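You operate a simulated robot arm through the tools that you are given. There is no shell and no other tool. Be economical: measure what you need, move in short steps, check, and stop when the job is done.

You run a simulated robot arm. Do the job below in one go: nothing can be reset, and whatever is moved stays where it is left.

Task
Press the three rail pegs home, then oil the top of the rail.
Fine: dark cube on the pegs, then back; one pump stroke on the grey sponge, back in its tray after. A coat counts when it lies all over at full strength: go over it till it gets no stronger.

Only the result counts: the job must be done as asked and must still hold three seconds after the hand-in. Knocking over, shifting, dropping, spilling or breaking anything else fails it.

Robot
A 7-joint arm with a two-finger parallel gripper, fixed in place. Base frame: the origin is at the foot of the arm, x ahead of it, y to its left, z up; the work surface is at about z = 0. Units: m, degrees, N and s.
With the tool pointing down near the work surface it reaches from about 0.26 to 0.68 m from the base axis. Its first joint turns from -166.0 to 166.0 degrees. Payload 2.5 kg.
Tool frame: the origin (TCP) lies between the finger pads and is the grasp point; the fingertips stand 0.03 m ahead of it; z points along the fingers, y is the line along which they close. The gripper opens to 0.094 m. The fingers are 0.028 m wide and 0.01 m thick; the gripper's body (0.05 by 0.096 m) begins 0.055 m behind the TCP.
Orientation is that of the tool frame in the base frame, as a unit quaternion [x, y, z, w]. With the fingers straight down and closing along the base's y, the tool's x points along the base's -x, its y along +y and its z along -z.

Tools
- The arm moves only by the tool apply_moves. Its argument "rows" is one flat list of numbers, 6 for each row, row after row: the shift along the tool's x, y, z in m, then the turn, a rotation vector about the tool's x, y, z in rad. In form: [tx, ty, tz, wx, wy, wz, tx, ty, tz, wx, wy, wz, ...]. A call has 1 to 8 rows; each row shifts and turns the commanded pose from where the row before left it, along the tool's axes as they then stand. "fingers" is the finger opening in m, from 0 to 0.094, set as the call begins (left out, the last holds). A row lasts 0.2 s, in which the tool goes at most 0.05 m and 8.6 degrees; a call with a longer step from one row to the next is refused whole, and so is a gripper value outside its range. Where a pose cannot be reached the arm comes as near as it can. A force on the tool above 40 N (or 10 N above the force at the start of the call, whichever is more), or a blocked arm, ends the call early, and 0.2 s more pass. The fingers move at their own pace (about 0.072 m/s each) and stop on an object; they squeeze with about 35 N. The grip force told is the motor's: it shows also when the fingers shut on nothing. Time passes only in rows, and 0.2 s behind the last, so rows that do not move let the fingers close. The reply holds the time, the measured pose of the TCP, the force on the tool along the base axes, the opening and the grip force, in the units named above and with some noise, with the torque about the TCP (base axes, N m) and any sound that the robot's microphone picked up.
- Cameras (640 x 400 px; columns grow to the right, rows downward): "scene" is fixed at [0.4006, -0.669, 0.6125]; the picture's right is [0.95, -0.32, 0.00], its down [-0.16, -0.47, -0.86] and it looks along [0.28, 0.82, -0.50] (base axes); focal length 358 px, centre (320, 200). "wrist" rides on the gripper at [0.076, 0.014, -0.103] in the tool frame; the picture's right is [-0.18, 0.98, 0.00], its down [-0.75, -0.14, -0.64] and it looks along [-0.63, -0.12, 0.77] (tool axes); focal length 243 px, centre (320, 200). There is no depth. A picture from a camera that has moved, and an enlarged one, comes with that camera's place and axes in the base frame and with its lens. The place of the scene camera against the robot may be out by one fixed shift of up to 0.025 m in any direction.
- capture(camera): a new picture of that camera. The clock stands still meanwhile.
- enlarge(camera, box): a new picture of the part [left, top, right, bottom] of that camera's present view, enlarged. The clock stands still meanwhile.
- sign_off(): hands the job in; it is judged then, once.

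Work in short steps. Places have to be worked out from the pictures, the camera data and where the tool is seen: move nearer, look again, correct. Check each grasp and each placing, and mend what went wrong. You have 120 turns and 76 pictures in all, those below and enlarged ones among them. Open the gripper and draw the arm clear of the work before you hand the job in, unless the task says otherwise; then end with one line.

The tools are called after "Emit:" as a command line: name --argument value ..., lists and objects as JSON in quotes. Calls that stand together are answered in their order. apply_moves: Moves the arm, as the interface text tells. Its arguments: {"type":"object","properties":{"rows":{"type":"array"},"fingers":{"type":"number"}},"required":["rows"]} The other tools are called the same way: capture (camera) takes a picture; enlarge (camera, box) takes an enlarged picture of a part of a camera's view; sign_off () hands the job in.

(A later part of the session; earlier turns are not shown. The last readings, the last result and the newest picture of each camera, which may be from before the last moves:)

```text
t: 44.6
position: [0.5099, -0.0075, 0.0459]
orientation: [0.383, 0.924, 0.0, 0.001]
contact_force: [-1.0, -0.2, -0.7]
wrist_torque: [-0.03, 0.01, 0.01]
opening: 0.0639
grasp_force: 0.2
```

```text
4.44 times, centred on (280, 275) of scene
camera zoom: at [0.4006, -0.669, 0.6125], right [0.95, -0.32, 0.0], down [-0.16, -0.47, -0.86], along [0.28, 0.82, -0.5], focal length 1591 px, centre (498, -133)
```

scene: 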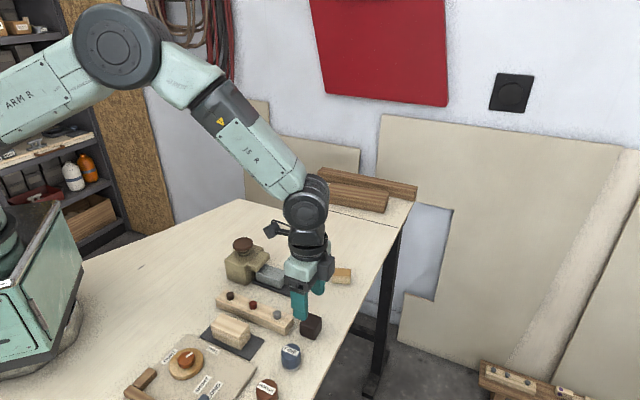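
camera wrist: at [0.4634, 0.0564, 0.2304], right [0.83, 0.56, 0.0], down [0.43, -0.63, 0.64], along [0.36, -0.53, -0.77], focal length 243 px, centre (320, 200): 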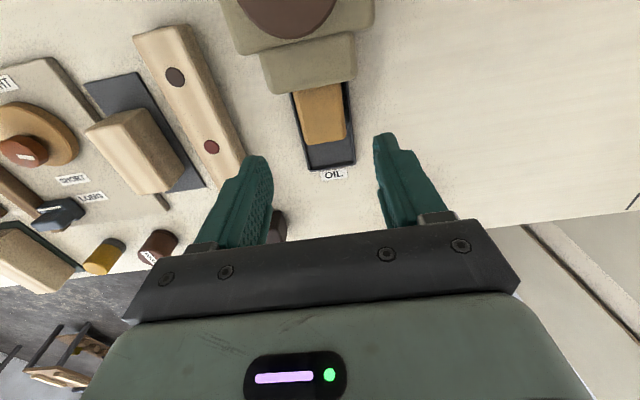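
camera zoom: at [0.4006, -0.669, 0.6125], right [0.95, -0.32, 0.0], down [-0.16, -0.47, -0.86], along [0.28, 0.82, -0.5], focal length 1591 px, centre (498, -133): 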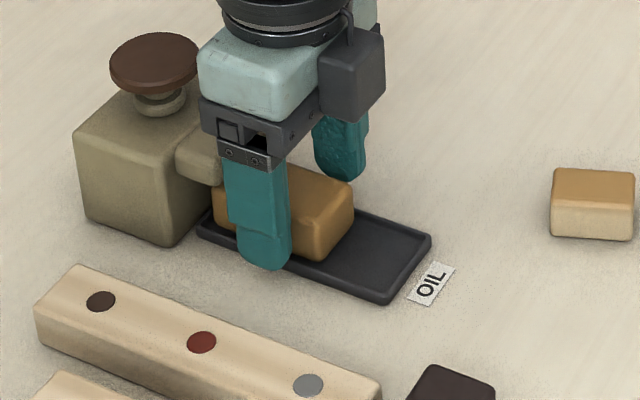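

Well placed. I lower 2.5 mm more and close.

Emit:
apply_moves --rows '[0, 0, 0.0025, 0, 0, 0, 0, 0, 0, 0, 0, 0]'

Emit:
apply_moves --rows '[0, 0, 0, 0, 0, 0, 0, 0, 0, 0, 0, 0, 0, 0, 0, 0, 0, 0, 0, 0, 0, 0, 0, 0]' --fingers 0.0

Emit:
enlarge --camera "wrist" --box '[230, 60, 410, 240]'

```text
t: 45.2
position: [0.511, -0.0086, 0.0434]
orientation: [0.382, 0.924, 0.001, 0.001]
contact_force: [-0.1, 0.5, 0.1]
wrist_torque: [-0.01, -0.01, -0.02]
opening: 0.0641
grasp_force: 0.2
```

```text
t: 46.2
position: [0.5102, -0.0087, 0.0435]
orientation: [0.383, 0.924, 0.0, 0.0]
contact_force: [0.5, 0.0, -0.3]
wrist_torque: [-0.02, 0.0, 0.01]
opening: 0.037
grasp_force: 35.0
```

```text
2.22 times, centred on (320, 150) of wrist
camera zoom: at [0.4654, 0.0561, 0.1473], right [0.83, 0.56, 0.0], down [0.43, -0.63, 0.64], along [0.36, -0.53, -0.77], focal length 539 px, centre (320, 311)
```

zoom: 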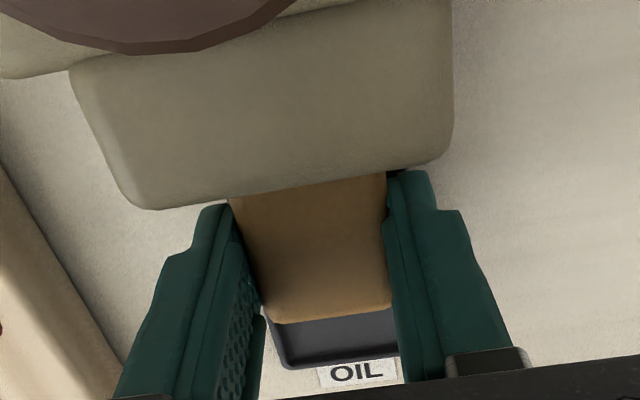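

It is gripped at 0.037. I raise it 2 mm, slide it 24 mm out from under the spout along the tray, then lift.

Emit:
apply_moves --rows '[0, 0, -0.002, 0, 0, 0, -0.008, 0, 0, 0, 0, 0, -0.008, 0, 0, 0, 0, 0, -0.008, 0, 0, 0, 0, 0, 0, 0, -0.006, 0, 0, 0, 0, 0, -0.008, 0, 0, 0, 0, 0, -0.01, 0, 0, 0, 0, 0, -0.01, 0, 0, 0]'

Emit:
enlarge --camera "wrist" --box '[230, 60, 410, 240]'

Emit:
enlarge --camera "scene" --box '[220, 230, 340, 320]'

```text
t: 48.0
position: [0.5283, -0.0267, 0.0805]
orientation: [0.383, 0.924, 0.001, 0.0]
contact_force: [0.1, -1.1, -0.8]
wrist_torque: [0.0, -0.02, 0.0]
opening: 0.0367
grasp_force: 34.0
```

```text
2.22 times, centred on (320, 150) of wrist
camera zoom: at [0.4833, 0.0382, 0.1834], right [0.83, 0.56, 0.0], down [0.43, -0.63, 0.64], along [0.36, -0.53, -0.77], focal length 539 px, centre (320, 311)
```

zoom: 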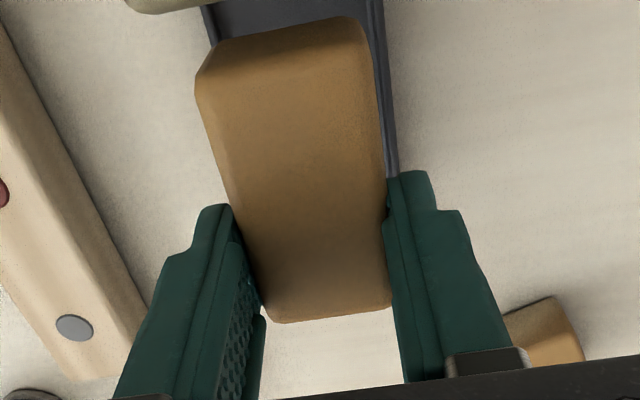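

```text
4.44 times, centred on (280, 275) of scene
camera zoom: at [0.4006, -0.669, 0.6125], right [0.95, -0.32, 0.0], down [-0.16, -0.47, -0.86], along [0.28, 0.82, -0.5], focal length 1591 px, centre (498, -133)
```

zoom: 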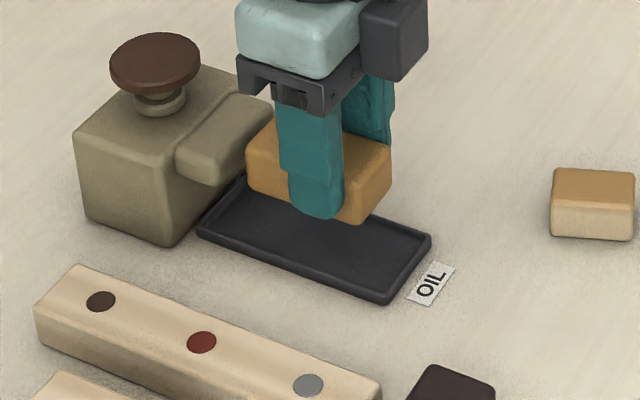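

The sponge is held well, spanning −49 to +19.5 mm about the tool along its length. I carry it over the rail centreline.

Emit:
apply_moves --rows '[0, 0, -0.005, 0, 0, 0, 0, -0.021, 0, 0, 0, 0, 0, -0.021, 0, 0, 0, 0, 0, -0.021, 0, 0, 0, 0, 0, -0.021, 0, 0, 0, 0, 0, -0.0215, 0, 0, 0, 0, 0, 0, 0, 0, 0, 0]'

Emit:
enlarge --camera "wrist" --box '[220, 20, 420, 240]'

```text
t: 49.6
position: [0.4517, -0.1011, 0.0824]
orientation: [0.383, 0.924, 0.001, 0.0]
contact_force: [0.8, -1.2, -0.5]
wrist_torque: [-0.04, -0.03, 0.0]
opening: 0.0367
grasp_force: 34.7
```

```text
1.82 times, centred on (320, 130) of wrist
camera zoom: at [0.4076, -0.0372, 0.1868], right [0.82, 0.57, 0.0], down [0.43, -0.63, 0.64], along [0.36, -0.53, -0.77], focal length 441 px, centre (320, 327)
```

zoom: 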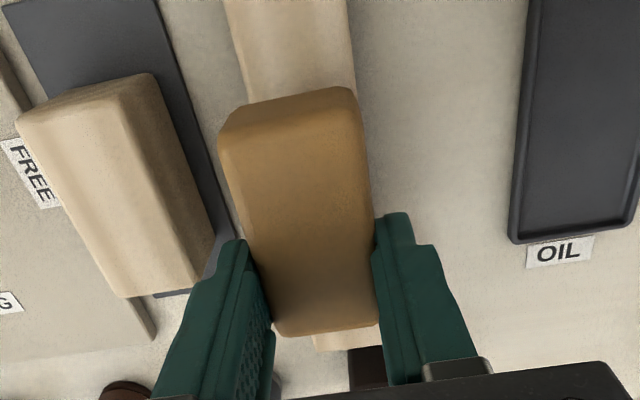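

Aligned with the rail and clear of the neighbouring block. I lower to contact.

Emit:
apply_moves --rows '[0, 0.001, 0.006, 0, 0, 0, 0, 0, 0.005, 0, 0, 0, 0, 0, 0.003, 0, 0, 0, 0, 0, 0.002, 0, 0, 0]'

Emit:
apply_moves --rows '[0, 0, 0.001, 0, 0, 0, 0, 0, 0.001, 0, 0, 0]'

```text
t: 50.6
position: [0.4547, -0.1001, 0.0685]
orientation: [0.383, 0.924, 0.001, 0.0]
contact_force: [-0.6, -0.3, 0.1]
wrist_torque: [-0.04, -0.01, -0.01]
opening: 0.0368
grasp_force: 34.9
```

```text
t: 51.2
position: [0.4539, -0.0988, 0.0656]
orientation: [0.382, 0.924, 0.001, 0.001]
contact_force: [0.1, -0.1, -0.1]
wrist_torque: [0.0, -0.04, 0.01]
opening: 0.0368
grasp_force: 35.0
```

Emit:
apply_moves --rows '[0, 0, 0.001, 0, 0, 0, 0, 0, 0.001, 0, 0, 0]'

Emit:
apply_moves --rows '[0, 0, 0.001, 0, 0, 0]'

```text
t: 51.8
position: [0.4541, -0.0998, 0.0645]
orientation: [0.383, 0.924, 0.0, 0.001]
contact_force: [-6.3, -0.2, 26.2]
wrist_torque: [0.09, 0.37, 0.02]
opening: 0.0368
grasp_force: 35.2
```

```text
t: 52.2
position: [0.4548, -0.1005, 0.0637]
orientation: [0.382, 0.924, 0.001, 0.002]
contact_force: [-5.3, -0.2, 27.6]
wrist_torque: [-0.07, 0.24, 0.04]
opening: 0.0367
grasp_force: 35.3
```

Contact is stiff. I back off slightly for a light pressure and stroke towards the far end.

Emit:
apply_moves --rows '[0, 0, -0.0008, 0, 0, 0, -0.01, 0, 0, 0, 0, 0, -0.01, 0, 0, 0, 0, 0]'

```text
t: 53.0
position: [0.4683, -0.1119, 0.0649]
orientation: [0.383, 0.924, 0.001, 0.0]
contact_force: [-2.1, 4.6, 17.0]
wrist_torque: [-0.09, -0.11, -0.04]
opening: 0.0368
grasp_force: 35.2
```

Still 17 N normal. I lighten a little more and continue to e=0.448.

Emit:
apply_moves --rows '[-0.01, 0, -0.0003, 0, 0, 0, -0.01, 0, 0, 0, 0, 0, -0.012, 0, 0, 0, 0, 0, 0, 0, 0, 0, 0, 0]'

Emit:
capture --camera "wrist"

Emit:
enlarge --camera "scene" --box '[200, 260, 340, 350]'

```text
t: 54.0
position: [0.4893, -0.1377, 0.0642]
orientation: [0.383, 0.924, 0.001, 0.0]
contact_force: [-1.8, 2.0, 11.1]
wrist_torque: [-0.04, -0.07, 0.03]
opening: 0.0366
grasp_force: 34.8
```

```text
33 pictures are left
camera wrist: at [0.4453, -0.0734, 0.1674], right [0.82, 0.57, 0.0], down [0.43, -0.63, 0.64], along [0.36, -0.53, -0.77], focal length 243 px, centre (320, 200)
```

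wrist: 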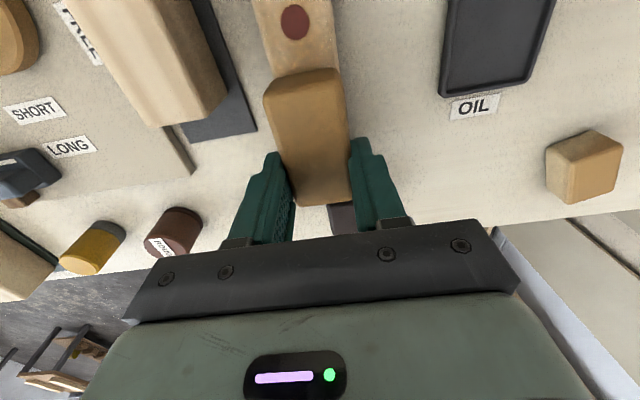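

```text
4.44 times, centred on (270, 305) of scene
camera zoom: at [0.4006, -0.669, 0.6125], right [0.95, -0.32, 0.0], down [-0.16, -0.47, -0.86], along [0.28, 0.82, -0.5], focal length 1591 px, centre (542, -267)
```

zoom: 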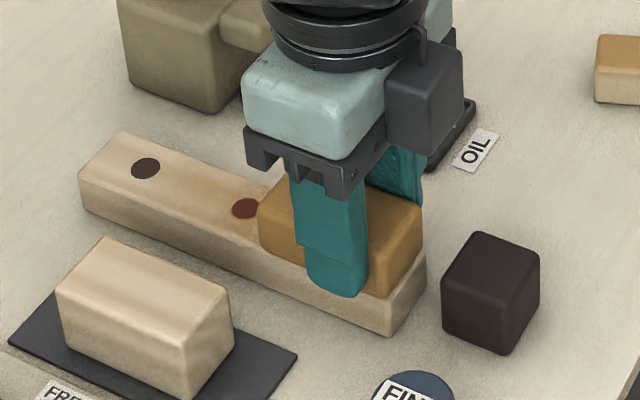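

Oil is going on. I finish the far end, then stroke back along the whole rail.

Emit:
apply_moves --rows '[-0.006, 0, 0, 0, 0, 0, 0, 0, 0, 0, 0, 0, 0.016, 0, 0, 0, 0, 0, 0.02, 0, 0, 0, 0, 0, 0.02, 0, 0, 0, 0, 0, 0.02, 0, 0, 0, 0, 0, 0.02, 0, 0, 0, 0, 0]'

Emit:
apply_moves --rows '[0.012, 0, 0, 0, 0, 0, 0.012, 0, 0, 0, 0, 0, 0, 0, 0, 0, 0, 0]'

Emit:
enlarge --camera "scene" --box '[200, 260, 340, 350]'

```text
t: 55.6
position: [0.4252, -0.0736, 0.0633]
orientation: [0.382, 0.924, 0.001, 0.0]
contact_force: [1.3, -1.7, 4.4]
wrist_torque: [-0.13, -0.14, 0.02]
opening: 0.0368
grasp_force: 35.5
```

```text
t: 56.4
position: [0.41, -0.0554, 0.0633]
orientation: [0.383, 0.924, 0.001, 0.0]
contact_force: [0.1, -0.4, 0.0]
wrist_torque: [-0.05, 0.0, 0.01]
opening: 0.0365
grasp_force: 35.0
```

```text
4.44 times, centred on (270, 305) of scene
camera zoom: at [0.4006, -0.669, 0.6125], right [0.95, -0.32, 0.0], down [-0.16, -0.47, -0.86], along [0.28, 0.82, -0.5], focal length 1591 px, centre (542, -267)
```

zoom: 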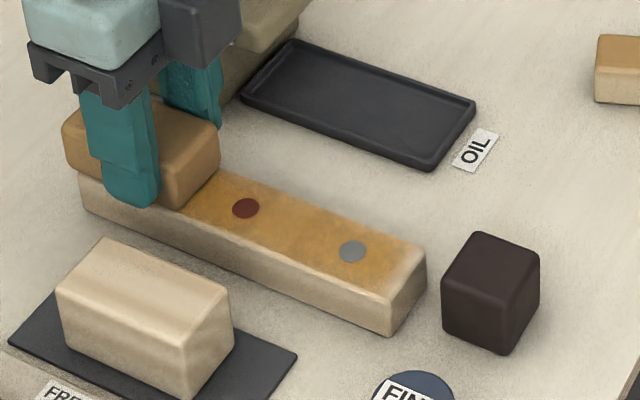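

The coat is showing, with the far end still pale. Contact here is lost (0 N), so I lower until it presses again.

Emit:
apply_moves --rows '[0, 0, 0.0007, 0, 0, 0, 0, 0, 0, 0, 0, 0]'

Emit:
apply_moves --rows '[0, 0, 0.0006, 0, 0, 0, 0, 0, 0, 0, 0, 0]'

```text
t: 57.0
position: [0.4102, -0.0563, 0.0636]
orientation: [0.383, 0.924, 0.001, 0.001]
contact_force: [0.0, 0.4, 0.2]
wrist_torque: [0.02, -0.02, 0.0]
opening: 0.0366
grasp_force: 35.3
```

```text
t: 57.6
position: [0.4097, -0.0573, 0.0642]
orientation: [0.383, 0.924, 0.001, 0.0]
contact_force: [-1.1, 1.7, 7.2]
wrist_torque: [-0.07, 0.01, 0.03]
opening: 0.0367
grasp_force: 34.7
```

Contact is 7 N. I dwell with small strokes at this end, then stroke to the far end.

Emit:
apply_moves --rows '[0.004, 0, 0, 0, 0, 0, -0.015, 0, 0, 0, 0, 0, 0.015, 0, 0, 0, 0, 0, -0.015, 0, 0.0003, 0, 0, 0, 0.015, 0, 0, 0, 0, 0, -0.015, 0, 0, 0, 0, 0, 0.015, 0, 0, 0, 0, 0, 0, 0, 0, 0, 0, 0]'

Emit:
apply_moves --rows '[-0.017, 0, 0, 0, 0, 0, -0.018, 0, 0, 0, 0, 0, -0.018, 0, 0, 0, 0, 0, -0.018, 0, 0, 0, 0, 0, -0.018, 0, 0, 0, 0, 0, -0.018, 0, 0, 0, 0, 0, -0.014, 0, 0, 0, 0, 0, 0, 0, 0, 0, 0, 0]'

```text
t: 59.4
position: [0.4075, -0.0526, 0.0626]
orientation: [0.383, 0.924, 0.001, 0.003]
contact_force: [7.3, -5.0, 23.2]
wrist_torque: [-0.02, 0.1, 0.06]
opening: 0.0368
grasp_force: 34.7
```

```text
t: 61.2
position: [0.4939, -0.1382, 0.0611]
orientation: [0.383, 0.924, 0.001, 0.001]
contact_force: [0.3, 0.5, -1.4]
wrist_torque: [0.03, -0.02, 0.02]
opening: 0.037
grasp_force: 34.9
```

The height dropped with no force, so the sponge may have tilted. I check.

Emit:
enlarge --camera "wrist" --box '[220, 20, 420, 240]'

Emit:
enlarge --camera "scene" --box '[200, 260, 340, 350]'

```text
1.82 times, centred on (320, 130) of wrist
camera zoom: at [0.4491, -0.0734, 0.1662], right [0.83, 0.56, 0.0], down [0.43, -0.63, 0.64], along [0.36, -0.53, -0.77], focal length 441 px, centre (320, 327)
```

zoom: 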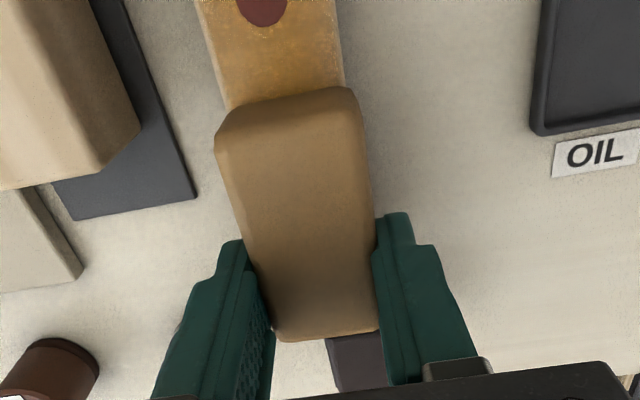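

```text
4.44 times, centred on (270, 305) of scene
camera zoom: at [0.4006, -0.669, 0.6125], right [0.95, -0.32, 0.0], down [-0.16, -0.47, -0.86], along [0.28, 0.82, -0.5], focal length 1591 px, centre (542, -267)
```

zoom: 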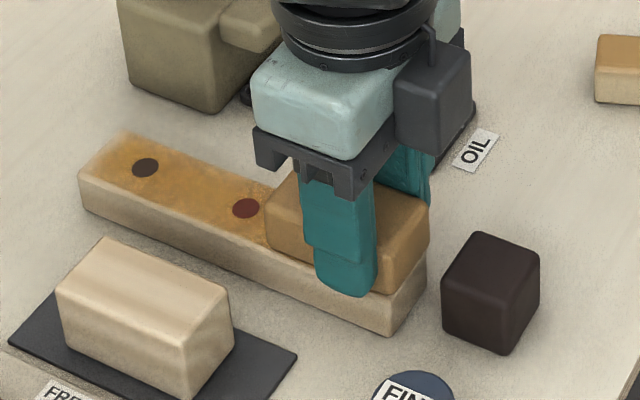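

The sponge is still square in the grip and only slid up slightly. I lower to regain contact at the far end and rub there.

Emit:
apply_moves --rows '[-0.002, 0, 0.0006, 0, 0, 0, 0, 0, 0, 0, 0, 0]'

Emit:
apply_moves --rows '[0, 0, 0.0006, 0, 0, 0, 0, 0, 0, 0, 0, 0]'

```text
t: 61.8
position: [0.4947, -0.139, 0.0614]
orientation: [0.383, 0.924, 0.0, 0.0]
contact_force: [0.4, 1.2, 3.7]
wrist_torque: [0.17, 0.2, -0.02]
opening: 0.0365
grasp_force: 35.2
```

```text
t: 62.4
position: [0.4935, -0.1398, 0.0612]
orientation: [0.383, 0.924, 0.0, 0.0]
contact_force: [0.1, 1.4, 12.7]
wrist_torque: [0.34, 0.44, 0.0]
opening: 0.0369
grasp_force: 34.7
```

Emit:
apply_moves --rows '[0.015, 0, 0, 0, 0, 0, -0.016, 0, 0, 0, 0, 0, 0.016, 0, 0, 0, 0, 0, -0.016, 0, 0, 0, 0, 0, 0.016, -0.001, 0.0002, 0, 0, 0, -0.016, 0, 0, 0, 0, 0, 0.016, 0, 0, 0, 0, 0, -0.016, 0, 0, 0, 0, 0]'

Emit:
apply_moves --rows '[0.018, 0, 0, 0, 0, 0, 0.018, 0, 0, 0, 0, 0, 0.018, 0, 0, 0, 0, 0, 0.018, 0, 0, 0, 0, 0, 0.018, 0, 0, 0, 0, 0, 0.018, 0, 0, 0, 0, 0, 0.014, 0, 0, 0, 0, 0, 0, 0, 0, 0, 0, 0]'

Emit:
enlarge --camera "scene" --box '[200, 260, 340, 350]'

```text
t: 64.2
position: [0.4937, -0.1408, 0.06]
orientation: [0.383, 0.924, 0.001, 0.0]
contact_force: [-1.6, 2.2, 4.8]
wrist_torque: [0.05, 0.07, -0.02]
opening: 0.0367
grasp_force: 34.8
```

```text
t: 66.0
position: [0.408, -0.0549, 0.0607]
orientation: [0.382, 0.924, 0.001, 0.0]
contact_force: [2.7, -3.8, 11.8]
wrist_torque: [-0.05, 0.04, 0.0]
opening: 0.0366
grasp_force: 34.9
```

```text
4.44 times, centred on (270, 305) of scene
camera zoom: at [0.4006, -0.669, 0.6125], right [0.95, -0.32, 0.0], down [-0.16, -0.47, -0.86], along [0.28, 0.82, -0.5], focal length 1591 px, centre (542, -267)
```

zoom: 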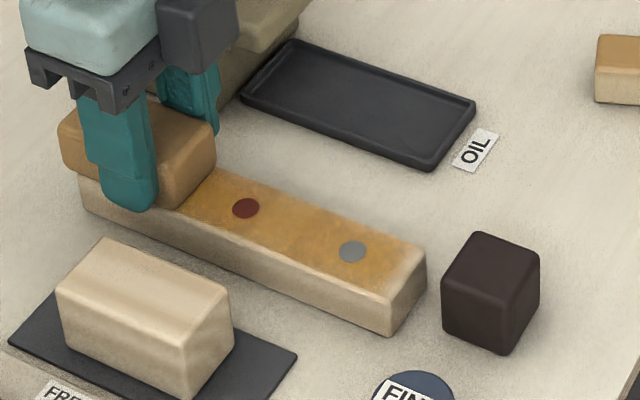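

The far end past the grey peg and the near long edge still look pale. I lift the sponge and look at the rail with the wrist camera.

Emit:
apply_moves --rows '[0, 0, -0.01, 0, 0, 0, 0, 0, -0.02, 0, 0, 0, 0, 0, -0.02, 0, 0, 0, 0, 0.02, -0.02, 0, 0, 0, 0, 0.02, -0.02, 0, 0, 0, 0, 0.02, 0, 0, 0, 0, 0, 0, 0, 0, 0, 0]'

Emit:
capture --camera "wrist"

Emit:
enlarge --camera "scene" --box '[210, 265, 310, 345]'

```text
t: 67.6
position: [0.452, -0.0133, 0.152]
orientation: [0.383, 0.924, 0.0, 0.001]
contact_force: [-0.2, -0.2, 0.7]
wrist_torque: [-0.01, 0.0, 0.01]
opening: 0.0367
grasp_force: 35.1
```

```text
27 pictures are left
camera wrist: at [0.4073, 0.0509, 0.2559], right [0.83, 0.56, 0.0], down [0.43, -0.63, 0.64], along [0.36, -0.53, -0.77], focal length 243 px, centre (320, 200)
```

wrist: 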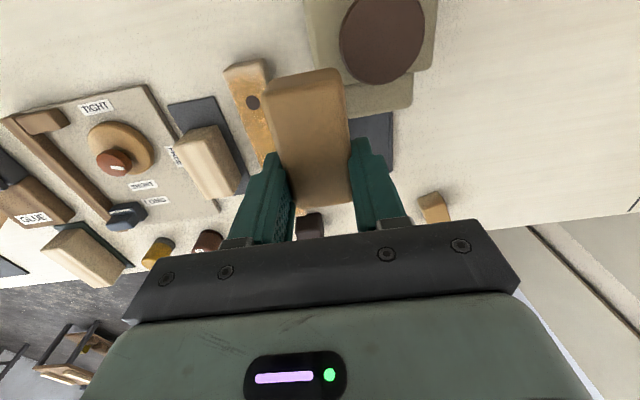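

```text
5.00 times, centred on (260, 305) of scene
camera zoom: at [0.4006, -0.669, 0.6125], right [0.95, -0.32, 0.0], down [-0.16, -0.47, -0.86], along [0.28, 0.82, -0.5], focal length 1790 px, centre (620, -325)
```

zoom: 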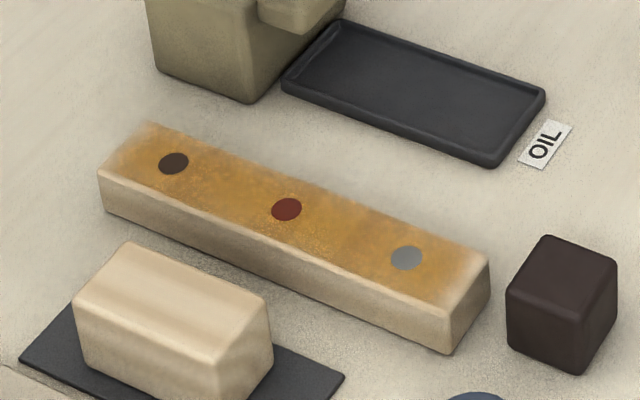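

Both ends and the near long edge are under-coated. I go back with a −4 mm sideways offset, reaching further over the ends, starting at the pump end.

Emit:
apply_moves --rows '[0.005, -0.016, 0, 0, 0, 0, 0.005, -0.016, 0, 0, 0, 0, 0.005, -0.016, 0, 0, 0, 0, 0.004, -0.0166, 0, 0, 0, 0, 0, 0, 0.03, 0, 0, 0, 0, 0, 0.03, 0, 0, 0, 0, 0, 0.025, 0, 0, 0, 0, 0, 0.005, 0, 0, 0]'

Emit:
apply_moves --rows '[0, 0, 0.0008, 0, 0, 0, 0, 0, 0, 0, 0, 0]'

```text
t: 69.4
position: [0.3917, -0.0454, 0.0612]
orientation: [0.382, 0.924, 0.001, 0.0]
contact_force: [-2.4, 0.2, 11.1]
wrist_torque: [-0.01, 0.11, 0.01]
opening: 0.0364
grasp_force: 35.1
```

```text
t: 70.0
position: [0.3913, -0.0449, 0.0608]
orientation: [0.383, 0.924, 0.001, 0.0]
contact_force: [-6.8, -1.5, 33.7]
wrist_torque: [0.0, 0.26, 0.02]
opening: 0.0366
grasp_force: 35.0
```

Too firm at 34 N, so I back off 0.6 mm and rub this end at both sideways offsets.

Emit:
apply_moves --rows '[-0.012, 0, -0.0007, 0, 0, 0, 0.015, 0, 0, 0, 0, 0, -0.015, 0, 0, 0, 0, 0, 0.015, 0.002, 0, 0, 0, 0, -0.015, 0.002, 0, 0, 0, 0, 0.015, 0.002, 0, 0, 0, 0, -0.015, 0.002, 0, 0, 0, 0, 0.015, 0, 0, 0, 0, 0]'

Emit:
apply_moves --rows '[-0.015, 0, 0, 0, 0, 0, 0.015, -0.002, 0, 0, 0, 0, -0.015, -0.002, 0, 0, 0, 0, 0.015, -0.002, 0, 0, 0, 0, -0.015, -0.002, 0, 0, 0, 0, 0.015, 0, 0, 0, 0, 0, -0.015, 0, 0, 0, 0, 0, 0, 0, 0, 0, 0, 0]'

```text
t: 71.8
position: [0.3942, -0.0379, 0.0627]
orientation: [0.382, 0.924, 0.0, 0.0]
contact_force: [0.2, 0.2, -0.7]
wrist_torque: [0.0, 0.04, 0.0]
opening: 0.0366
grasp_force: 34.8
```

```text
t: 73.6
position: [0.3969, -0.0522, 0.061]
orientation: [0.383, 0.924, 0.001, 0.001]
contact_force: [-2.4, 1.4, 8.4]
wrist_torque: [0.02, 0.04, 0.0]
opening: 0.0366
grasp_force: 35.0
```

Contact is 8 N. I stroke at the −s offset along to the far end (e≈0.456, leaving a gap to the cube).

Emit:
apply_moves --rows '[-0.018, 0, 0.0002, 0, 0, 0, -0.018, 0, 0, 0, 0, 0, -0.018, 0, 0, 0, 0, 0, -0.018, 0, 0, 0, 0, 0, -0.018, 0, 0, 0, 0, 0, -0.018, 0, 0, 0, 0, 0, -0.018, 0, 0, 0, 0, 0, -0.01, 0, 0, 0, 0, 0]'

Emit:
enlarge --camera "wrist" --box '[220, 20, 420, 240]'

Emit:
enlarge --camera "scene" --box '[210, 265, 330, 345]'

```text
t: 75.4
position: [0.4954, -0.1503, 0.0605]
orientation: [0.383, 0.924, 0.001, -0.001]
contact_force: [-0.2, -1.2, 1.2]
wrist_torque: [0.01, 0.02, -0.03]
opening: 0.0366
grasp_force: 35.4
```

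```text
1.82 times, centred on (320, 130) of wrist
camera zoom: at [0.4512, -0.0851, 0.1648], right [0.83, 0.56, 0.0], down [0.43, -0.63, 0.64], along [0.36, -0.53, -0.77], focal length 441 px, centre (320, 327)
```

zoom: 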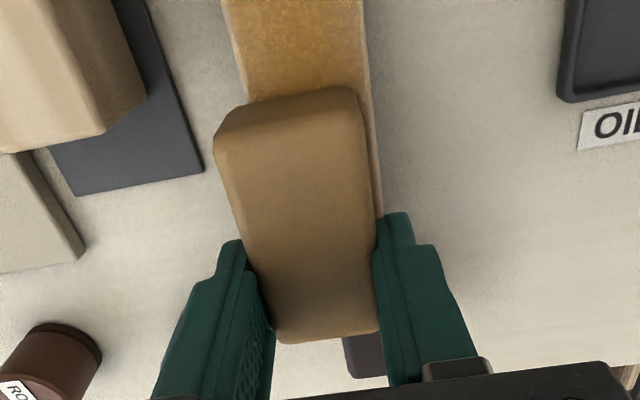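

```text
5.00 times, centred on (270, 305) of scene
camera zoom: at [0.4006, -0.669, 0.6125], right [0.95, -0.32, 0.0], down [-0.16, -0.47, -0.86], along [0.28, 0.82, -0.5], focal length 1790 px, centre (570, -325)
```

zoom: 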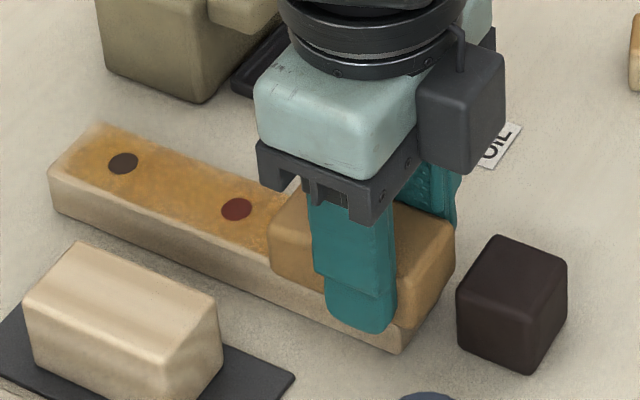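

The near edge is now coated, and there is still a gap of about 8 mm to the cube. I add pressure and rub this end, sweeping across.

Emit:
apply_moves --rows '[-0.001, 0, 0.0007, 0, 0, 0, 0.015, 0, 0, 0, 0, 0, -0.015, 0, 0, 0, 0, 0, 0.015, 0.002, 0, 0, 0, 0, -0.015, 0.002, 0, 0, 0, 0, 0.015, 0.002, 0, 0, 0, 0, -0.015, 0.002, 0, 0, 0, 0, 0, 0, 0, 0, 0, 0]'

Emit:
apply_moves --rows '[-0.001, 0, 0.0004, 0, 0, 0, 0.015, 0, 0, 0, 0, 0, -0.015, 0, 0, 0, 0, 0, 0.015, -0.001, 0, 0, 0, 0, -0.015, -0.001, 0, 0, 0, 0, 0.015, -0.001, 0, 0, 0, 0, -0.015, -0.001, 0, 0, 0, 0, 0, 0, 0, 0, 0, 0]'

```text
t: 77.2
position: [0.5016, -0.1435, 0.0609]
orientation: [0.383, 0.924, 0.001, 0.0]
contact_force: [-0.9, 1.1, 5.2]
wrist_torque: [0.01, 0.07, -0.06]
opening: 0.0367
grasp_force: 34.8
```

```text
t: 79.0
position: [0.4998, -0.1476, 0.0605]
orientation: [0.382, 0.924, 0.001, 0.0]
contact_force: [-5.2, 9.0, 24.9]
wrist_torque: [0.33, 0.28, -0.03]
opening: 0.0363
grasp_force: 34.9
```

I stroke back at the +4 mm offset to the pump end and check.

Emit:
apply_moves --rows '[0.012, 0.004, -0.0005, 0, 0, 0, 0.02, 0, 0, 0, 0, 0, 0.02, 0, 0, 0, 0, 0, 0.02, 0, 0, 0, 0, 0, 0.02, 0, 0, 0, 0, 0, 0.02, 0, 0, 0, 0, 0, 0.02, 0, 0, 0, 0, 0, 0.018, 0, 0, 0, 0, 0]'

Emit:
enlarge --camera "scene" --box '[210, 265, 330, 345]'

```text
t: 80.8
position: [0.4052, -0.0461, 0.06]
orientation: [0.382, 0.924, 0.001, 0.002]
contact_force: [-1.4, 2.6, 12.1]
wrist_torque: [0.07, 0.2, -0.03]
opening: 0.0364
grasp_force: 35.3
stopped in row 8: the force on the tool passed its limit at 41 N (the readings are from after the stop); the commanded pose is now the measured one
```

```text
5.00 times, centred on (270, 305) of scene
camera zoom: at [0.4006, -0.669, 0.6125], right [0.95, -0.32, 0.0], down [-0.16, -0.47, -0.86], along [0.28, 0.82, -0.5], focal length 1790 px, centre (570, -325)
```

zoom: 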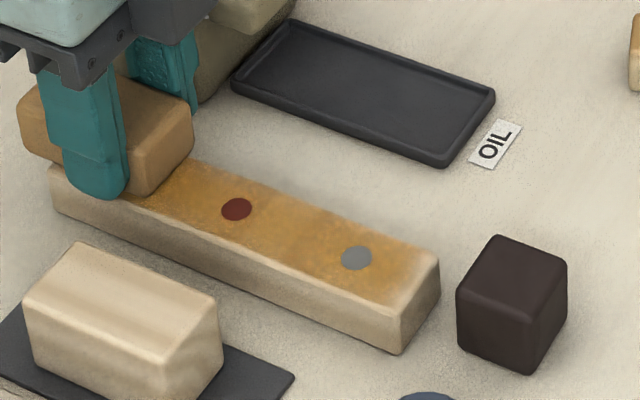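

The far end still fades near its last 10 mm. I suspect the sponge's nose is pitched up slightly, so I zoom in on it.

Emit:
enlarge --camera "scene" --box '[205, 270, 265, 315]'

Emit:
enlarge --camera "scene" --box '[255, 295, 315, 340]'

```text
8.89 times, centred on (235, 292) of scene
camera zoom: at [0.4006, -0.669, 0.6125], right [0.95, -0.32, 0.0], down [-0.16, -0.47, -0.86], along [0.28, 0.82, -0.5], focal length 3182 px, centre (1076, -622)
```

zoom: 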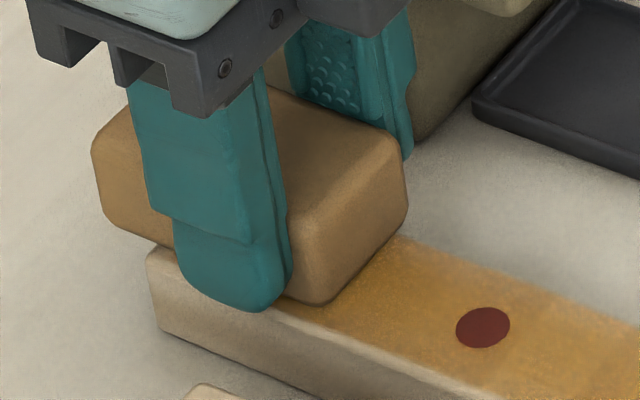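

```text
8.89 times, centred on (285, 318) of scene
camera zoom: at [0.4006, -0.669, 0.6125], right [0.95, -0.32, 0.0], down [-0.16, -0.47, -0.86], along [0.28, 0.82, -0.5], focal length 3182 px, centre (631, -844)
```

zoom: 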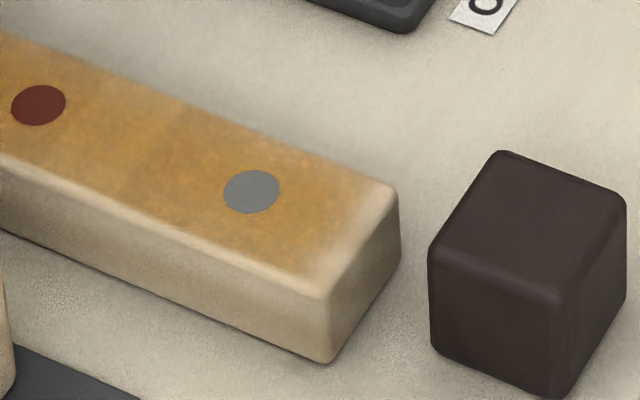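

The coat now fades only over the last few millimetres. The sponge has rounded edges, so I need to overrun the ends further, first at the pump end where there is room.

Emit:
apply_moves --rows '[0.012, -0.002, 0, 0, 0, 0, 0.016, -0.002, 0, 0, 0, 0, -0.016, -0.002, 0, 0, 0, 0, 0.016, -0.002, 0, 0, 0, 0, -0.016, -0.002, 0, 0, 0, 0, 0.016, 0, 0, 0, 0, 0, -0.016, 0.002, 0, 0, 0, 0, 0, 0, 0, 0, 0, 0]'

Emit:
apply_moves --rows '[0.016, 0, 0, 0, 0, 0, -0.016, 0.002, 0, 0, 0, 0, 0.016, 0.002, 0, 0, 0, 0, -0.016, 0.002, 0, 0, 0, 0, 0.016, 0.002, 0, 0, 0, 0, -0.016, 0, 0, 0, 0, 0, 0.016, -0.002, 0, 0, 0, 0, 0, 0, 0, 0, 0, 0]'

```text
t: 81.9
position: [0.3842, -0.0334, 0.0606]
orientation: [0.382, 0.924, 0.003, 0.003]
contact_force: [-3.2, 0.5, 12.1]
wrist_torque: [-0.13, 0.14, 0.0]
opening: 0.037
grasp_force: 35.2
stopped in row 5: the force on the tool passed its limit at 47 N (the readings are from after the stop); the commanded pose is now the measured one
```

```text
t: 82.4
position: [0.3771, -0.0264, 0.061]
orientation: [0.382, 0.924, 0.003, -0.001]
contact_force: [-1.1, -1.2, 11.2]
wrist_torque: [-0.21, -0.02, 0.03]
opening: 0.0366
grasp_force: 35.1
stopped in row 2: the force on the tool passed its limit at 49 N (the readings are from after the stop); the commanded pose is now the measured one
```

Force spikes suggest the overhanging tail is catching on the rail end. I lift off and inspect.

Emit:
apply_moves --rows '[0, 0, -0.01, 0, 0, 0, 0, 0, -0.02, 0, 0, 0, 0, 0, -0.02, 0, 0, 0, 0, 0, 0, 0, 0, 0]'

Emit:
enlarge --camera "scene" --box '[200, 230, 320, 340]'

Emit:
capture --camera "wrist"

```text
t: 83.4
position: [0.3759, -0.0272, 0.1102]
orientation: [0.381, 0.924, 0.003, -0.002]
contact_force: [-0.2, 0.5, 0.3]
wrist_torque: [-0.02, 0.0, 0.01]
opening: 0.0365
grasp_force: 35.2
```

```text
3.64 times, centred on (260, 285) of scene
camera zoom: at [0.4006, -0.669, 0.6125], right [0.95, -0.32, 0.0], down [-0.16, -0.47, -0.86], along [0.28, 0.82, -0.5], focal length 1302 px, centre (538, -109)
```

zoom: 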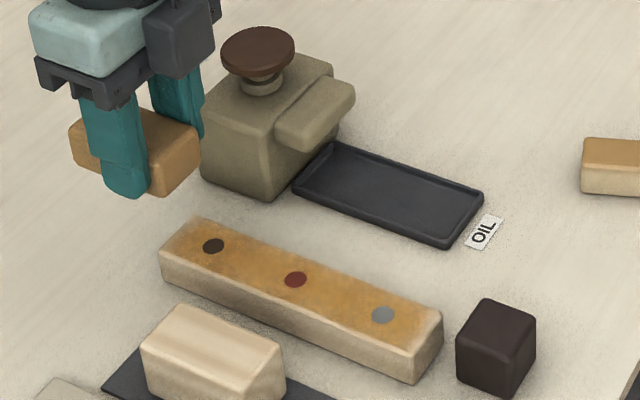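

```text
19 pictures are left
camera wrist: at [0.3312, 0.0375, 0.2141], right [0.82, 0.57, 0.0], down [0.44, -0.64, 0.64], along [0.36, -0.52, -0.77], focal length 243 px, centre (320, 200)
```

wrist: 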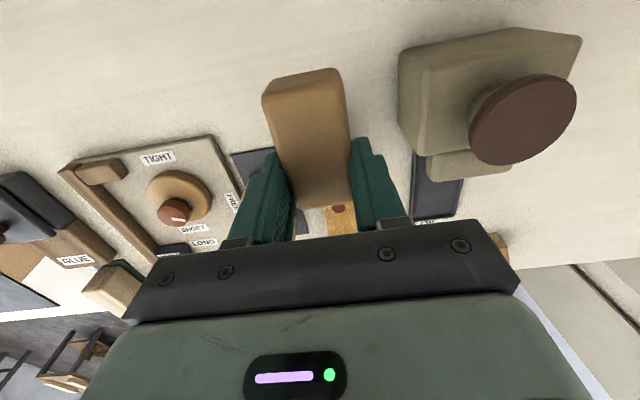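

The rail has not moved and most of the coat looks even; the ends are weaker. I go to the far end, set down lightly and rub there.

Emit:
apply_moves --rows '[-0.03, 0, 0, 0, 0, 0, -0.03, 0, 0, 0, 0, 0, -0.03, 0, 0, 0, 0, 0, -0.03, 0, 0, 0, 0, 0, -0.035, -0.001, 0, 0, 0, 0, 0, 0, 0.025, 0, 0, 0, 0, 0, 0.015, 0, 0, 0, 0, 0, 0.006, 0, 0, 0]'

Emit:
apply_moves --rows '[0, 0, 0.001, 0, 0, 0, 0, 0, 0.0007, 0, 0, 0, 0, 0, 0, 0, 0, 0]'

```text
t: 85.2
position: [0.4859, -0.1364, 0.0624]
orientation: [0.382, 0.924, 0.003, -0.002]
contact_force: [-0.2, 0.1, -0.3]
wrist_torque: [-0.02, -0.02, 0.0]
opening: 0.0368
grasp_force: 35.1
```

```text
t: 86.0
position: [0.4854, -0.1354, 0.0622]
orientation: [0.381, 0.925, 0.003, -0.001]
contact_force: [-0.2, 0.5, 0.2]
wrist_torque: [0.0, 0.0, -0.03]
opening: 0.0366
grasp_force: 35.6
```

Emit:
apply_moves --rows '[0, 0, 0.0007, 0, 0, 0, 0, 0, 0.0005, 0, 0, 0, 0, 0, 0, 0, 0, 0]'

Emit:
apply_moves --rows '[0, 0, 0.0005, 0, 0, 0, 0, 0, 0, 0, 0, 0]'

```text
t: 86.8
position: [0.4855, -0.1353, 0.0604]
orientation: [0.381, 0.925, 0.002, 0.0]
contact_force: [0.3, 0.2, 8.0]
wrist_torque: [-0.14, -0.11, -0.01]
opening: 0.037
grasp_force: 35.1
```

```text
t: 87.4
position: [0.4867, -0.1375, 0.0612]
orientation: [0.381, 0.925, 0.003, 0.0]
contact_force: [-4.4, 0.7, 27.1]
wrist_torque: [-0.33, -0.07, -0.02]
opening: 0.0365
grasp_force: 34.9
```

Contact is firm. I back off 0.4 mm and rub forward to e≈0.460, sweeping sideways.

Emit:
apply_moves --rows '[-0.01, -0.002, -0.0004, 0, 0, 0, -0.01, -0.002, 0, 0, 0, 0, 0.015, 0, 0, 0, 0, 0, -0.015, 0, 0, 0, 0, 0, 0.015, 0.001, 0, 0, 0, 0, -0.015, 0.001, 0, 0, 0, 0, 0.015, 0.001, 0, 0, 0, 0, -0.015, 0.001, 0, 0, 0, 0]'

Emit:
apply_moves --rows '[0.015, 0.001, 0.0002, 0, 0, 0, -0.015, 0.001, 0, 0, 0, 0, 0.015, 0.001, 0, 0, 0, 0, -0.015, 0.001, 0, 0, 0, 0, 0.015, 0, 0, 0, 0, 0, -0.015, -0.002, 0, 0, 0, 0, 0.015, -0.002, 0, 0, 0, 0, 0, 0, 0, 0, 0, 0]'

Emit:
apply_moves --rows '[-0.015, -0.002, 0, 0, 0, 0, 0.015, 0, 0, 0, 0, 0, -0.015, 0, 0, 0, 0, 0, 0.015, 0, 0, 0, 0, 0, 0, 0, 0, 0, 0, 0]'

```text
t: 89.2
position: [0.4996, -0.1488, 0.0613]
orientation: [0.381, 0.925, 0.003, -0.003]
contact_force: [-0.9, 0.1, -0.6]
wrist_torque: [0.02, -0.01, -0.01]
opening: 0.0367
grasp_force: 35.1
```

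```text
t: 91.0
position: [0.4909, -0.1393, 0.0604]
orientation: [0.382, 0.924, 0.003, 0.0]
contact_force: [5.1, -5.8, 21.0]
wrist_torque: [-0.26, -0.14, 0.01]
opening: 0.0367
grasp_force: 35.8
```

```text
t: 91.3
position: [0.4916, -0.1403, 0.061]
orientation: [0.381, 0.925, 0.003, -0.004]
contact_force: [0.5, -1.5, 5.4]
wrist_torque: [-0.09, -0.06, -0.02]
opening: 0.0367
grasp_force: 35.4
stopped in row 1: the force on the tool passed its limit at 44 N (the readings are from after the stop); the commanded pose is now the measured one
```

I lift and look at the far end before going on.

Emit:
apply_moves --rows '[0, 0, -0.01, 0, 0, 0, 0, 0, -0.01, 0, 0, 0, 0.035, 0, -0.01, 0, 0, 0, 0.035, 0, 0, 0, 0, 0, 0.04, 0, 0, 0, 0, 0, 0, 0.04, 0, 0, 0, 0, 0, 0, 0, 0, 0, 0]'

Emit:
enlarge --camera "scene" --box '[212, 278, 308, 338]'

```text
t: 92.9
position: [0.4395, -0.0341, 0.0925]
orientation: [0.381, 0.925, 0.004, -0.006]
contact_force: [0.1, -0.5, 0.2]
wrist_torque: [0.0, 0.0, 0.03]
opening: 0.0366
grasp_force: 35.2
```

```text
6.67 times, centred on (260, 308) of scene
camera zoom: at [0.4006, -0.669, 0.6125], right [0.95, -0.32, 0.0], down [-0.16, -0.47, -0.86], along [0.28, 0.82, -0.5], focal length 2387 px, centre (720, -520)
```

zoom: 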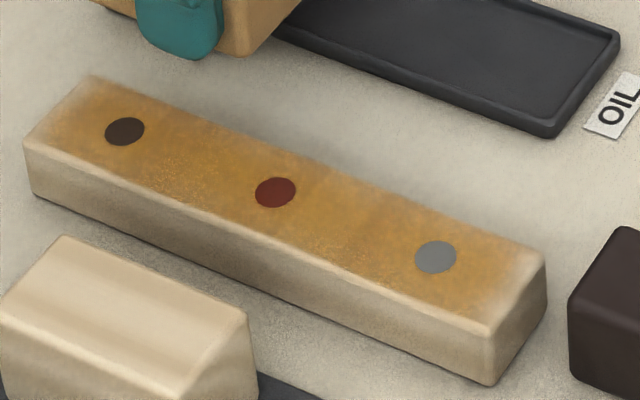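

The coat is thinner at both ends and along the near edge. I level the tool (it drifted 0.8°) and make firm, slower passes with the −4 mm offset.

Emit:
apply_moves --rows '[0, 0, 0, 0.0028, -0.014, 0, 0.01, -0.02, 0, 0, 0, 0, 0.01, -0.021, 0, 0, 0, 0, 0, 0, 0.015, 0, 0, 0, 0, 0, 0.012, 0, 0, 0, 0, 0, 0.003, 0, 0, 0, 0, 0, 0.001, 0, 0, 0, 0, 0, 0, 0, 0, 0]'

Emit:
apply_moves --rows '[0, 0, 0.0006, 0, 0, 0, 0, 0, 0, 0, 0, 0]'

```text
t: 94.7
position: [0.3996, -0.0511, 0.0605]
orientation: [0.381, 0.925, 0.0, -0.001]
contact_force: [-2.7, 0.9, 12.1]
wrist_torque: [0.08, 0.17, 0.02]
opening: 0.0367
grasp_force: 35.2
```

```text
t: 95.3
position: [0.3983, -0.0497, 0.0602]
orientation: [0.38, 0.925, 0.0, 0.0]
contact_force: [-5.1, 2.1, 24.4]
wrist_torque: [0.24, 0.33, 0.04]
opening: 0.0368
grasp_force: 34.4
```

Emit:
apply_moves --rows '[0.01, 0, -0.0003, 0, 0, 0, -0.012, 0, 0, 0, 0, 0, 0.012, 0, 0, 0, 0, 0, -0.012, 0.001, 0, 0, 0, 0, 0.012, 0.001, 0, 0, 0, 0, -0.012, 0.001, 0, 0, 0, 0, 0.012, 0.001, 0, 0, 0, 0, -0.012, 0.001, 0, 0, 0, 0]'

Emit:
apply_moves --rows '[0.012, 0.001, 0.0002, 0, 0, 0, -0.012, 0.001, 0, 0, 0, 0, 0.012, 0.001, 0, 0, 0, 0, -0.012, -0.002, 0, 0, 0, 0, 0.012, -0.002, 0, 0, 0, 0, -0.012, -0.002, 0, 0, 0, 0, 0.012, -0.002, 0, 0, 0, 0, -0.012, -0.001, 0, 0, 0, 0]'

```text
t: 96.7
position: [0.3965, -0.0436, 0.0591]
orientation: [0.38, 0.925, 0.0, -0.003]
contact_force: [-2.5, -0.4, 7.9]
wrist_torque: [-0.12, -0.11, -0.05]
opening: 0.0369
grasp_force: 34.6
stopped in row 6: the force on the tool passed its limit at 48 N (the readings are from after the stop); the commanded pose is now the measured one
```

```text
t: 98.5
position: [0.3879, -0.0421, 0.061]
orientation: [0.379, 0.925, 0.001, -0.006]
contact_force: [-1.9, -0.6, 10.8]
wrist_torque: [-0.12, -0.11, -0.07]
opening: 0.0365
grasp_force: 34.9
stopped in row 8: the force on the tool passed its limit at 52 N (the readings are from after the stop); the commanded pose is now the measured one
```

The spikes come from the tail dragging over the rail end when it overhangs too far. I lift, level the tool, and work this end with the sponge resting flat instead (tool e 0.32–0.36).

Emit:
apply_moves --rows '[0, 0, -0.006, 0, 0, 0, 0, 0, 0, -0.0028, -0.0118, 0.008, -0.02, -0.002, 0, 0, 0, 0, -0.02, 0, 0, 0, 0, 0, -0.01, 0, 0.003, 0, 0, 0, 0, 0, 0.002, 0, 0, 0, 0, 0, 0.001, 0, 0, 0, 0, 0, 0, 0, 0, 0]'

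Emit:
apply_moves --rows '[0, 0, 0.0008, 0, 0, 0, 0, 0, 0.0005, 0, 0, 0, 0, 0, 0, 0, 0, 0]'

```text
t: 100.3
position: [0.4202, -0.0793, 0.0604]
orientation: [0.383, 0.924, 0.0, 0.0]
contact_force: [0.1, -2.2, 2.4]
wrist_torque: [-0.03, 0.0, 0.01]
opening: 0.0369
grasp_force: 35.1
```

```text
t: 101.1
position: [0.4221, -0.0797, 0.0605]
orientation: [0.383, 0.924, 0.001, 0.001]
contact_force: [-4.0, -4.4, 34.7]
wrist_torque: [0.31, 0.43, 0.05]
opening: 0.0367
grasp_force: 34.7
```

Pressing flat at e=0.355. I back off slightly and stroke to the pump end and back.

Emit:
apply_moves --rows '[0.01, 0.001, -0.0005, 0, 0, 0, 0.012, 0.001, 0, 0, 0, 0, 0.012, 0, 0, 0, 0, 0, -0.012, 0, 0, 0, 0, 0, 0.013, 0, 0, 0, 0, 0, -0.013, 0.001, 0, 0, 0, 0, 0.013, 0.001, 0, 0, 0, 0, -0.013, 0.001, 0, 0, 0, 0]'

Emit:
apply_moves --rows '[0.013, 0.001, 0.0002, 0, 0, 0, -0.013, 0.001, 0, 0, 0, 0, 0.013, 0.001, 0, 0, 0, 0, -0.013, 0.001, 0, 0, 0, 0, 0.013, 0.001, 0, 0, 0, 0, -0.013, 0.001, 0, 0, 0, 0, 0.013, 0, 0, 0, 0, 0, 0, 0, 0, 0, 0, 0]'

```text
t: 102.0
position: [0.4002, -0.054, 0.0611]
orientation: [0.381, 0.925, 0.001, -0.002]
contact_force: [-3.3, -0.5, 13.9]
wrist_torque: [-0.16, -0.08, 0.0]
opening: 0.0367
grasp_force: 35.0
stopped in row 4: the force on the tool passed its limit at 56 N (the readings are from after the stop); the commanded pose is now the measured one
```

```text
t: 102.5
position: [0.3952, -0.0459, 0.0611]
orientation: [0.381, 0.925, 0.003, -0.005]
contact_force: [-2.5, -0.5, 10.1]
wrist_torque: [-0.19, -0.07, -0.03]
opening: 0.0366
grasp_force: 34.7
stopped in row 2: the force on the tool passed its limit at 53 N (the readings are from after the stop); the commanded pose is now the measured one
```

Forward strokes wedge at this end, though backward strokes were fine. I lift, level, and look at how the coat stands.

Emit:
apply_moves --rows '[0, 0, -0.01, 0, 0, 0, 0, 0, -0.02, 0, -0.013, 0.004, 0, 0.02, -0.02, 0, 0, 0, 0, 0.02, 0, 0, 0, 0, 0, 0.01, 0, 0, 0, 0, 0, 0, 0, 0, 0, 0]'

Emit:
enlarge --camera "scene" --box '[205, 268, 310, 338]'

Emit:
capture --camera "scene"

```text
t: 104.0
position: [0.4313, -0.0097, 0.1096]
orientation: [0.383, 0.924, 0.0, -0.001]
contact_force: [-0.6, 0.1, -0.1]
wrist_torque: [-0.05, -0.02, 0.01]
opening: 0.0364
grasp_force: 34.6
```

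```text
5.71 times, centred on (258, 303) of scene
camera zoom: at [0.4006, -0.669, 0.6125], right [0.95, -0.32, 0.0], down [-0.16, -0.47, -0.86], along [0.28, 0.82, -0.5], focal length 2046 px, centre (677, -389)
```

zoom: 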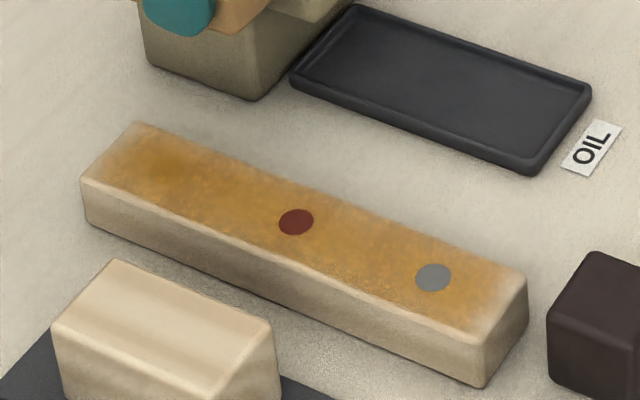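

```text
16 pictures are left
```

scene: 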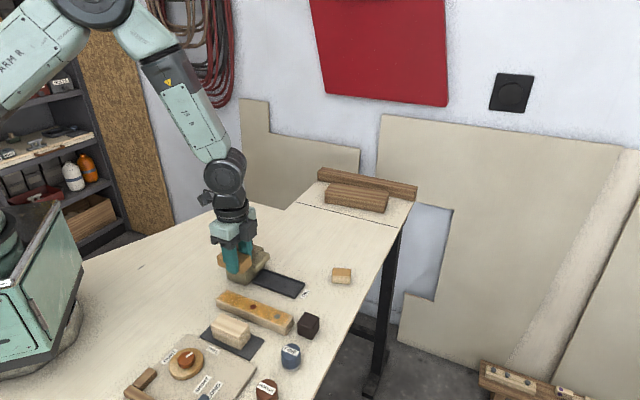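

The dark peg is no longer visible. I check that spot from the wrist camera.

Emit:
apply_moves --rows '[0, 0.01, -0.04, 0, 0, 0, 0, 0, 0, 0, 0, 0]'

Emit:
enlarge --camera "wrist" --box '[190, 20, 390, 220]'

```text
t: 104.5
position: [0.4389, -0.0035, 0.1519]
orientation: [0.383, 0.924, 0.0, 0.0]
contact_force: [-0.2, 0.2, -1.1]
wrist_torque: [0.0, -0.04, 0.02]
opening: 0.0368
grasp_force: 34.8
```

```text
2.00 times, centred on (290, 120) of wrist
camera zoom: at [0.3942, 0.0623, 0.2549], right [0.82, 0.57, 0.0], down [0.43, -0.63, 0.64], along [0.36, -0.53, -0.77], focal length 485 px, centre (380, 360)
```

zoom: 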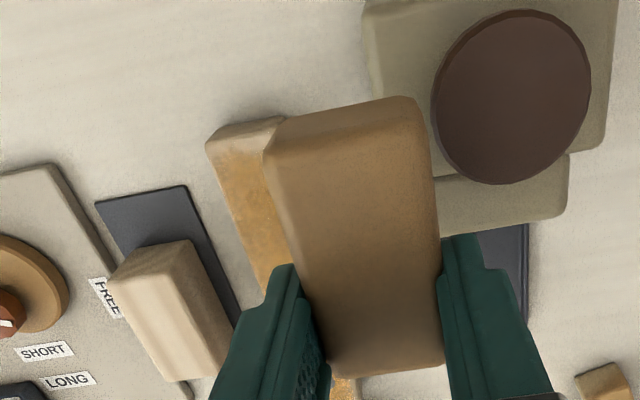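

The sponge hides the spot. I shift sideways to clear the view.

Emit:
apply_moves --rows '[0, 0.03, -0.01, 0, 0, 0, 0, 0.02, 0, 0, 0, 0, 0, 0, 0, 0, 0, 0]'

Emit:
enlarge --camera "wrist" --box '[190, 40, 330, 220]'

```text
t: 105.3
position: [0.4742, 0.0323, 0.1616]
orientation: [0.382, 0.924, 0.001, 0.0]
contact_force: [0.1, 0.4, -0.1]
wrist_torque: [0.02, -0.02, -0.04]
opening: 0.037
grasp_force: 35.7
```

```text
2.22 times, centred on (260, 130) of wrist
camera zoom: at [0.4293, 0.0977, 0.2653], right [0.83, 0.56, 0.0], down [0.43, -0.63, 0.64], along [0.36, -0.53, -0.77], focal length 539 px, centre (453, 356)
```

zoom: 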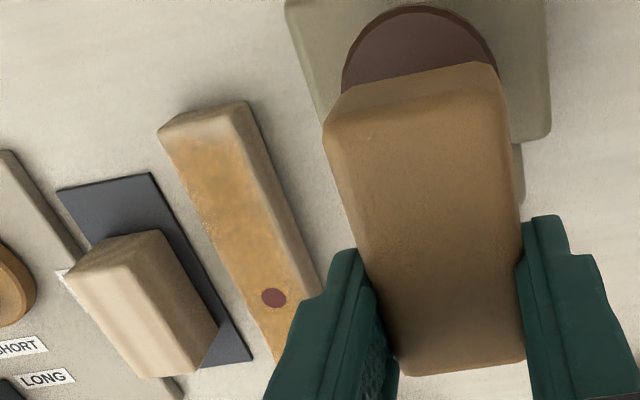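

The dark peg sits a hair below the surface, hidden under the oil, so it is still home. The far-side edge and the ends remain weak. I stroke only pump-wards with a +6 mm offset, starting at the far end.

Emit:
apply_moves --rows '[-0.029, -0.0206, 0, 0, 0, 0, -0.029, -0.0206, 0, 0, 0, 0, -0.029, -0.0206, 0, 0, 0, 0, -0.029, -0.0206, 0, 0, 0, 0, -0.029, -0.0206, 0, 0, 0, 0, 0, 0, 0.04, 0, 0, 0, 0, 0, 0.04, 0, 0, 0, 0, 0, 0.016, 0, 0, 0]'

Emit:
apply_moves --rows '[0, 0, 0.002, 0, 0, 0, 0, 0, 0.002, 0, 0, 0, 0, 0, 0.001, 0, 0, 0, 0, 0, 0, 0, 0, 0]'

```text
t: 107.2
position: [0.5026, -0.1439, 0.0627]
orientation: [0.382, 0.924, 0.0, 0.001]
contact_force: [-0.2, 0.2, -0.9]
wrist_torque: [-0.01, -0.01, -0.03]
opening: 0.0366
grasp_force: 35.7
```

```text
t: 108.3
position: [0.5037, -0.1435, 0.0608]
orientation: [0.383, 0.924, 0.0, 0.001]
contact_force: [-2.4, 1.5, 8.8]
wrist_torque: [-0.01, 0.09, -0.03]
opening: 0.0367
grasp_force: 35.1
stopped in row 4: the force on the tool passed its limit at 41 N (the readings are from after the stop); the commanded pose is now the measured one
```

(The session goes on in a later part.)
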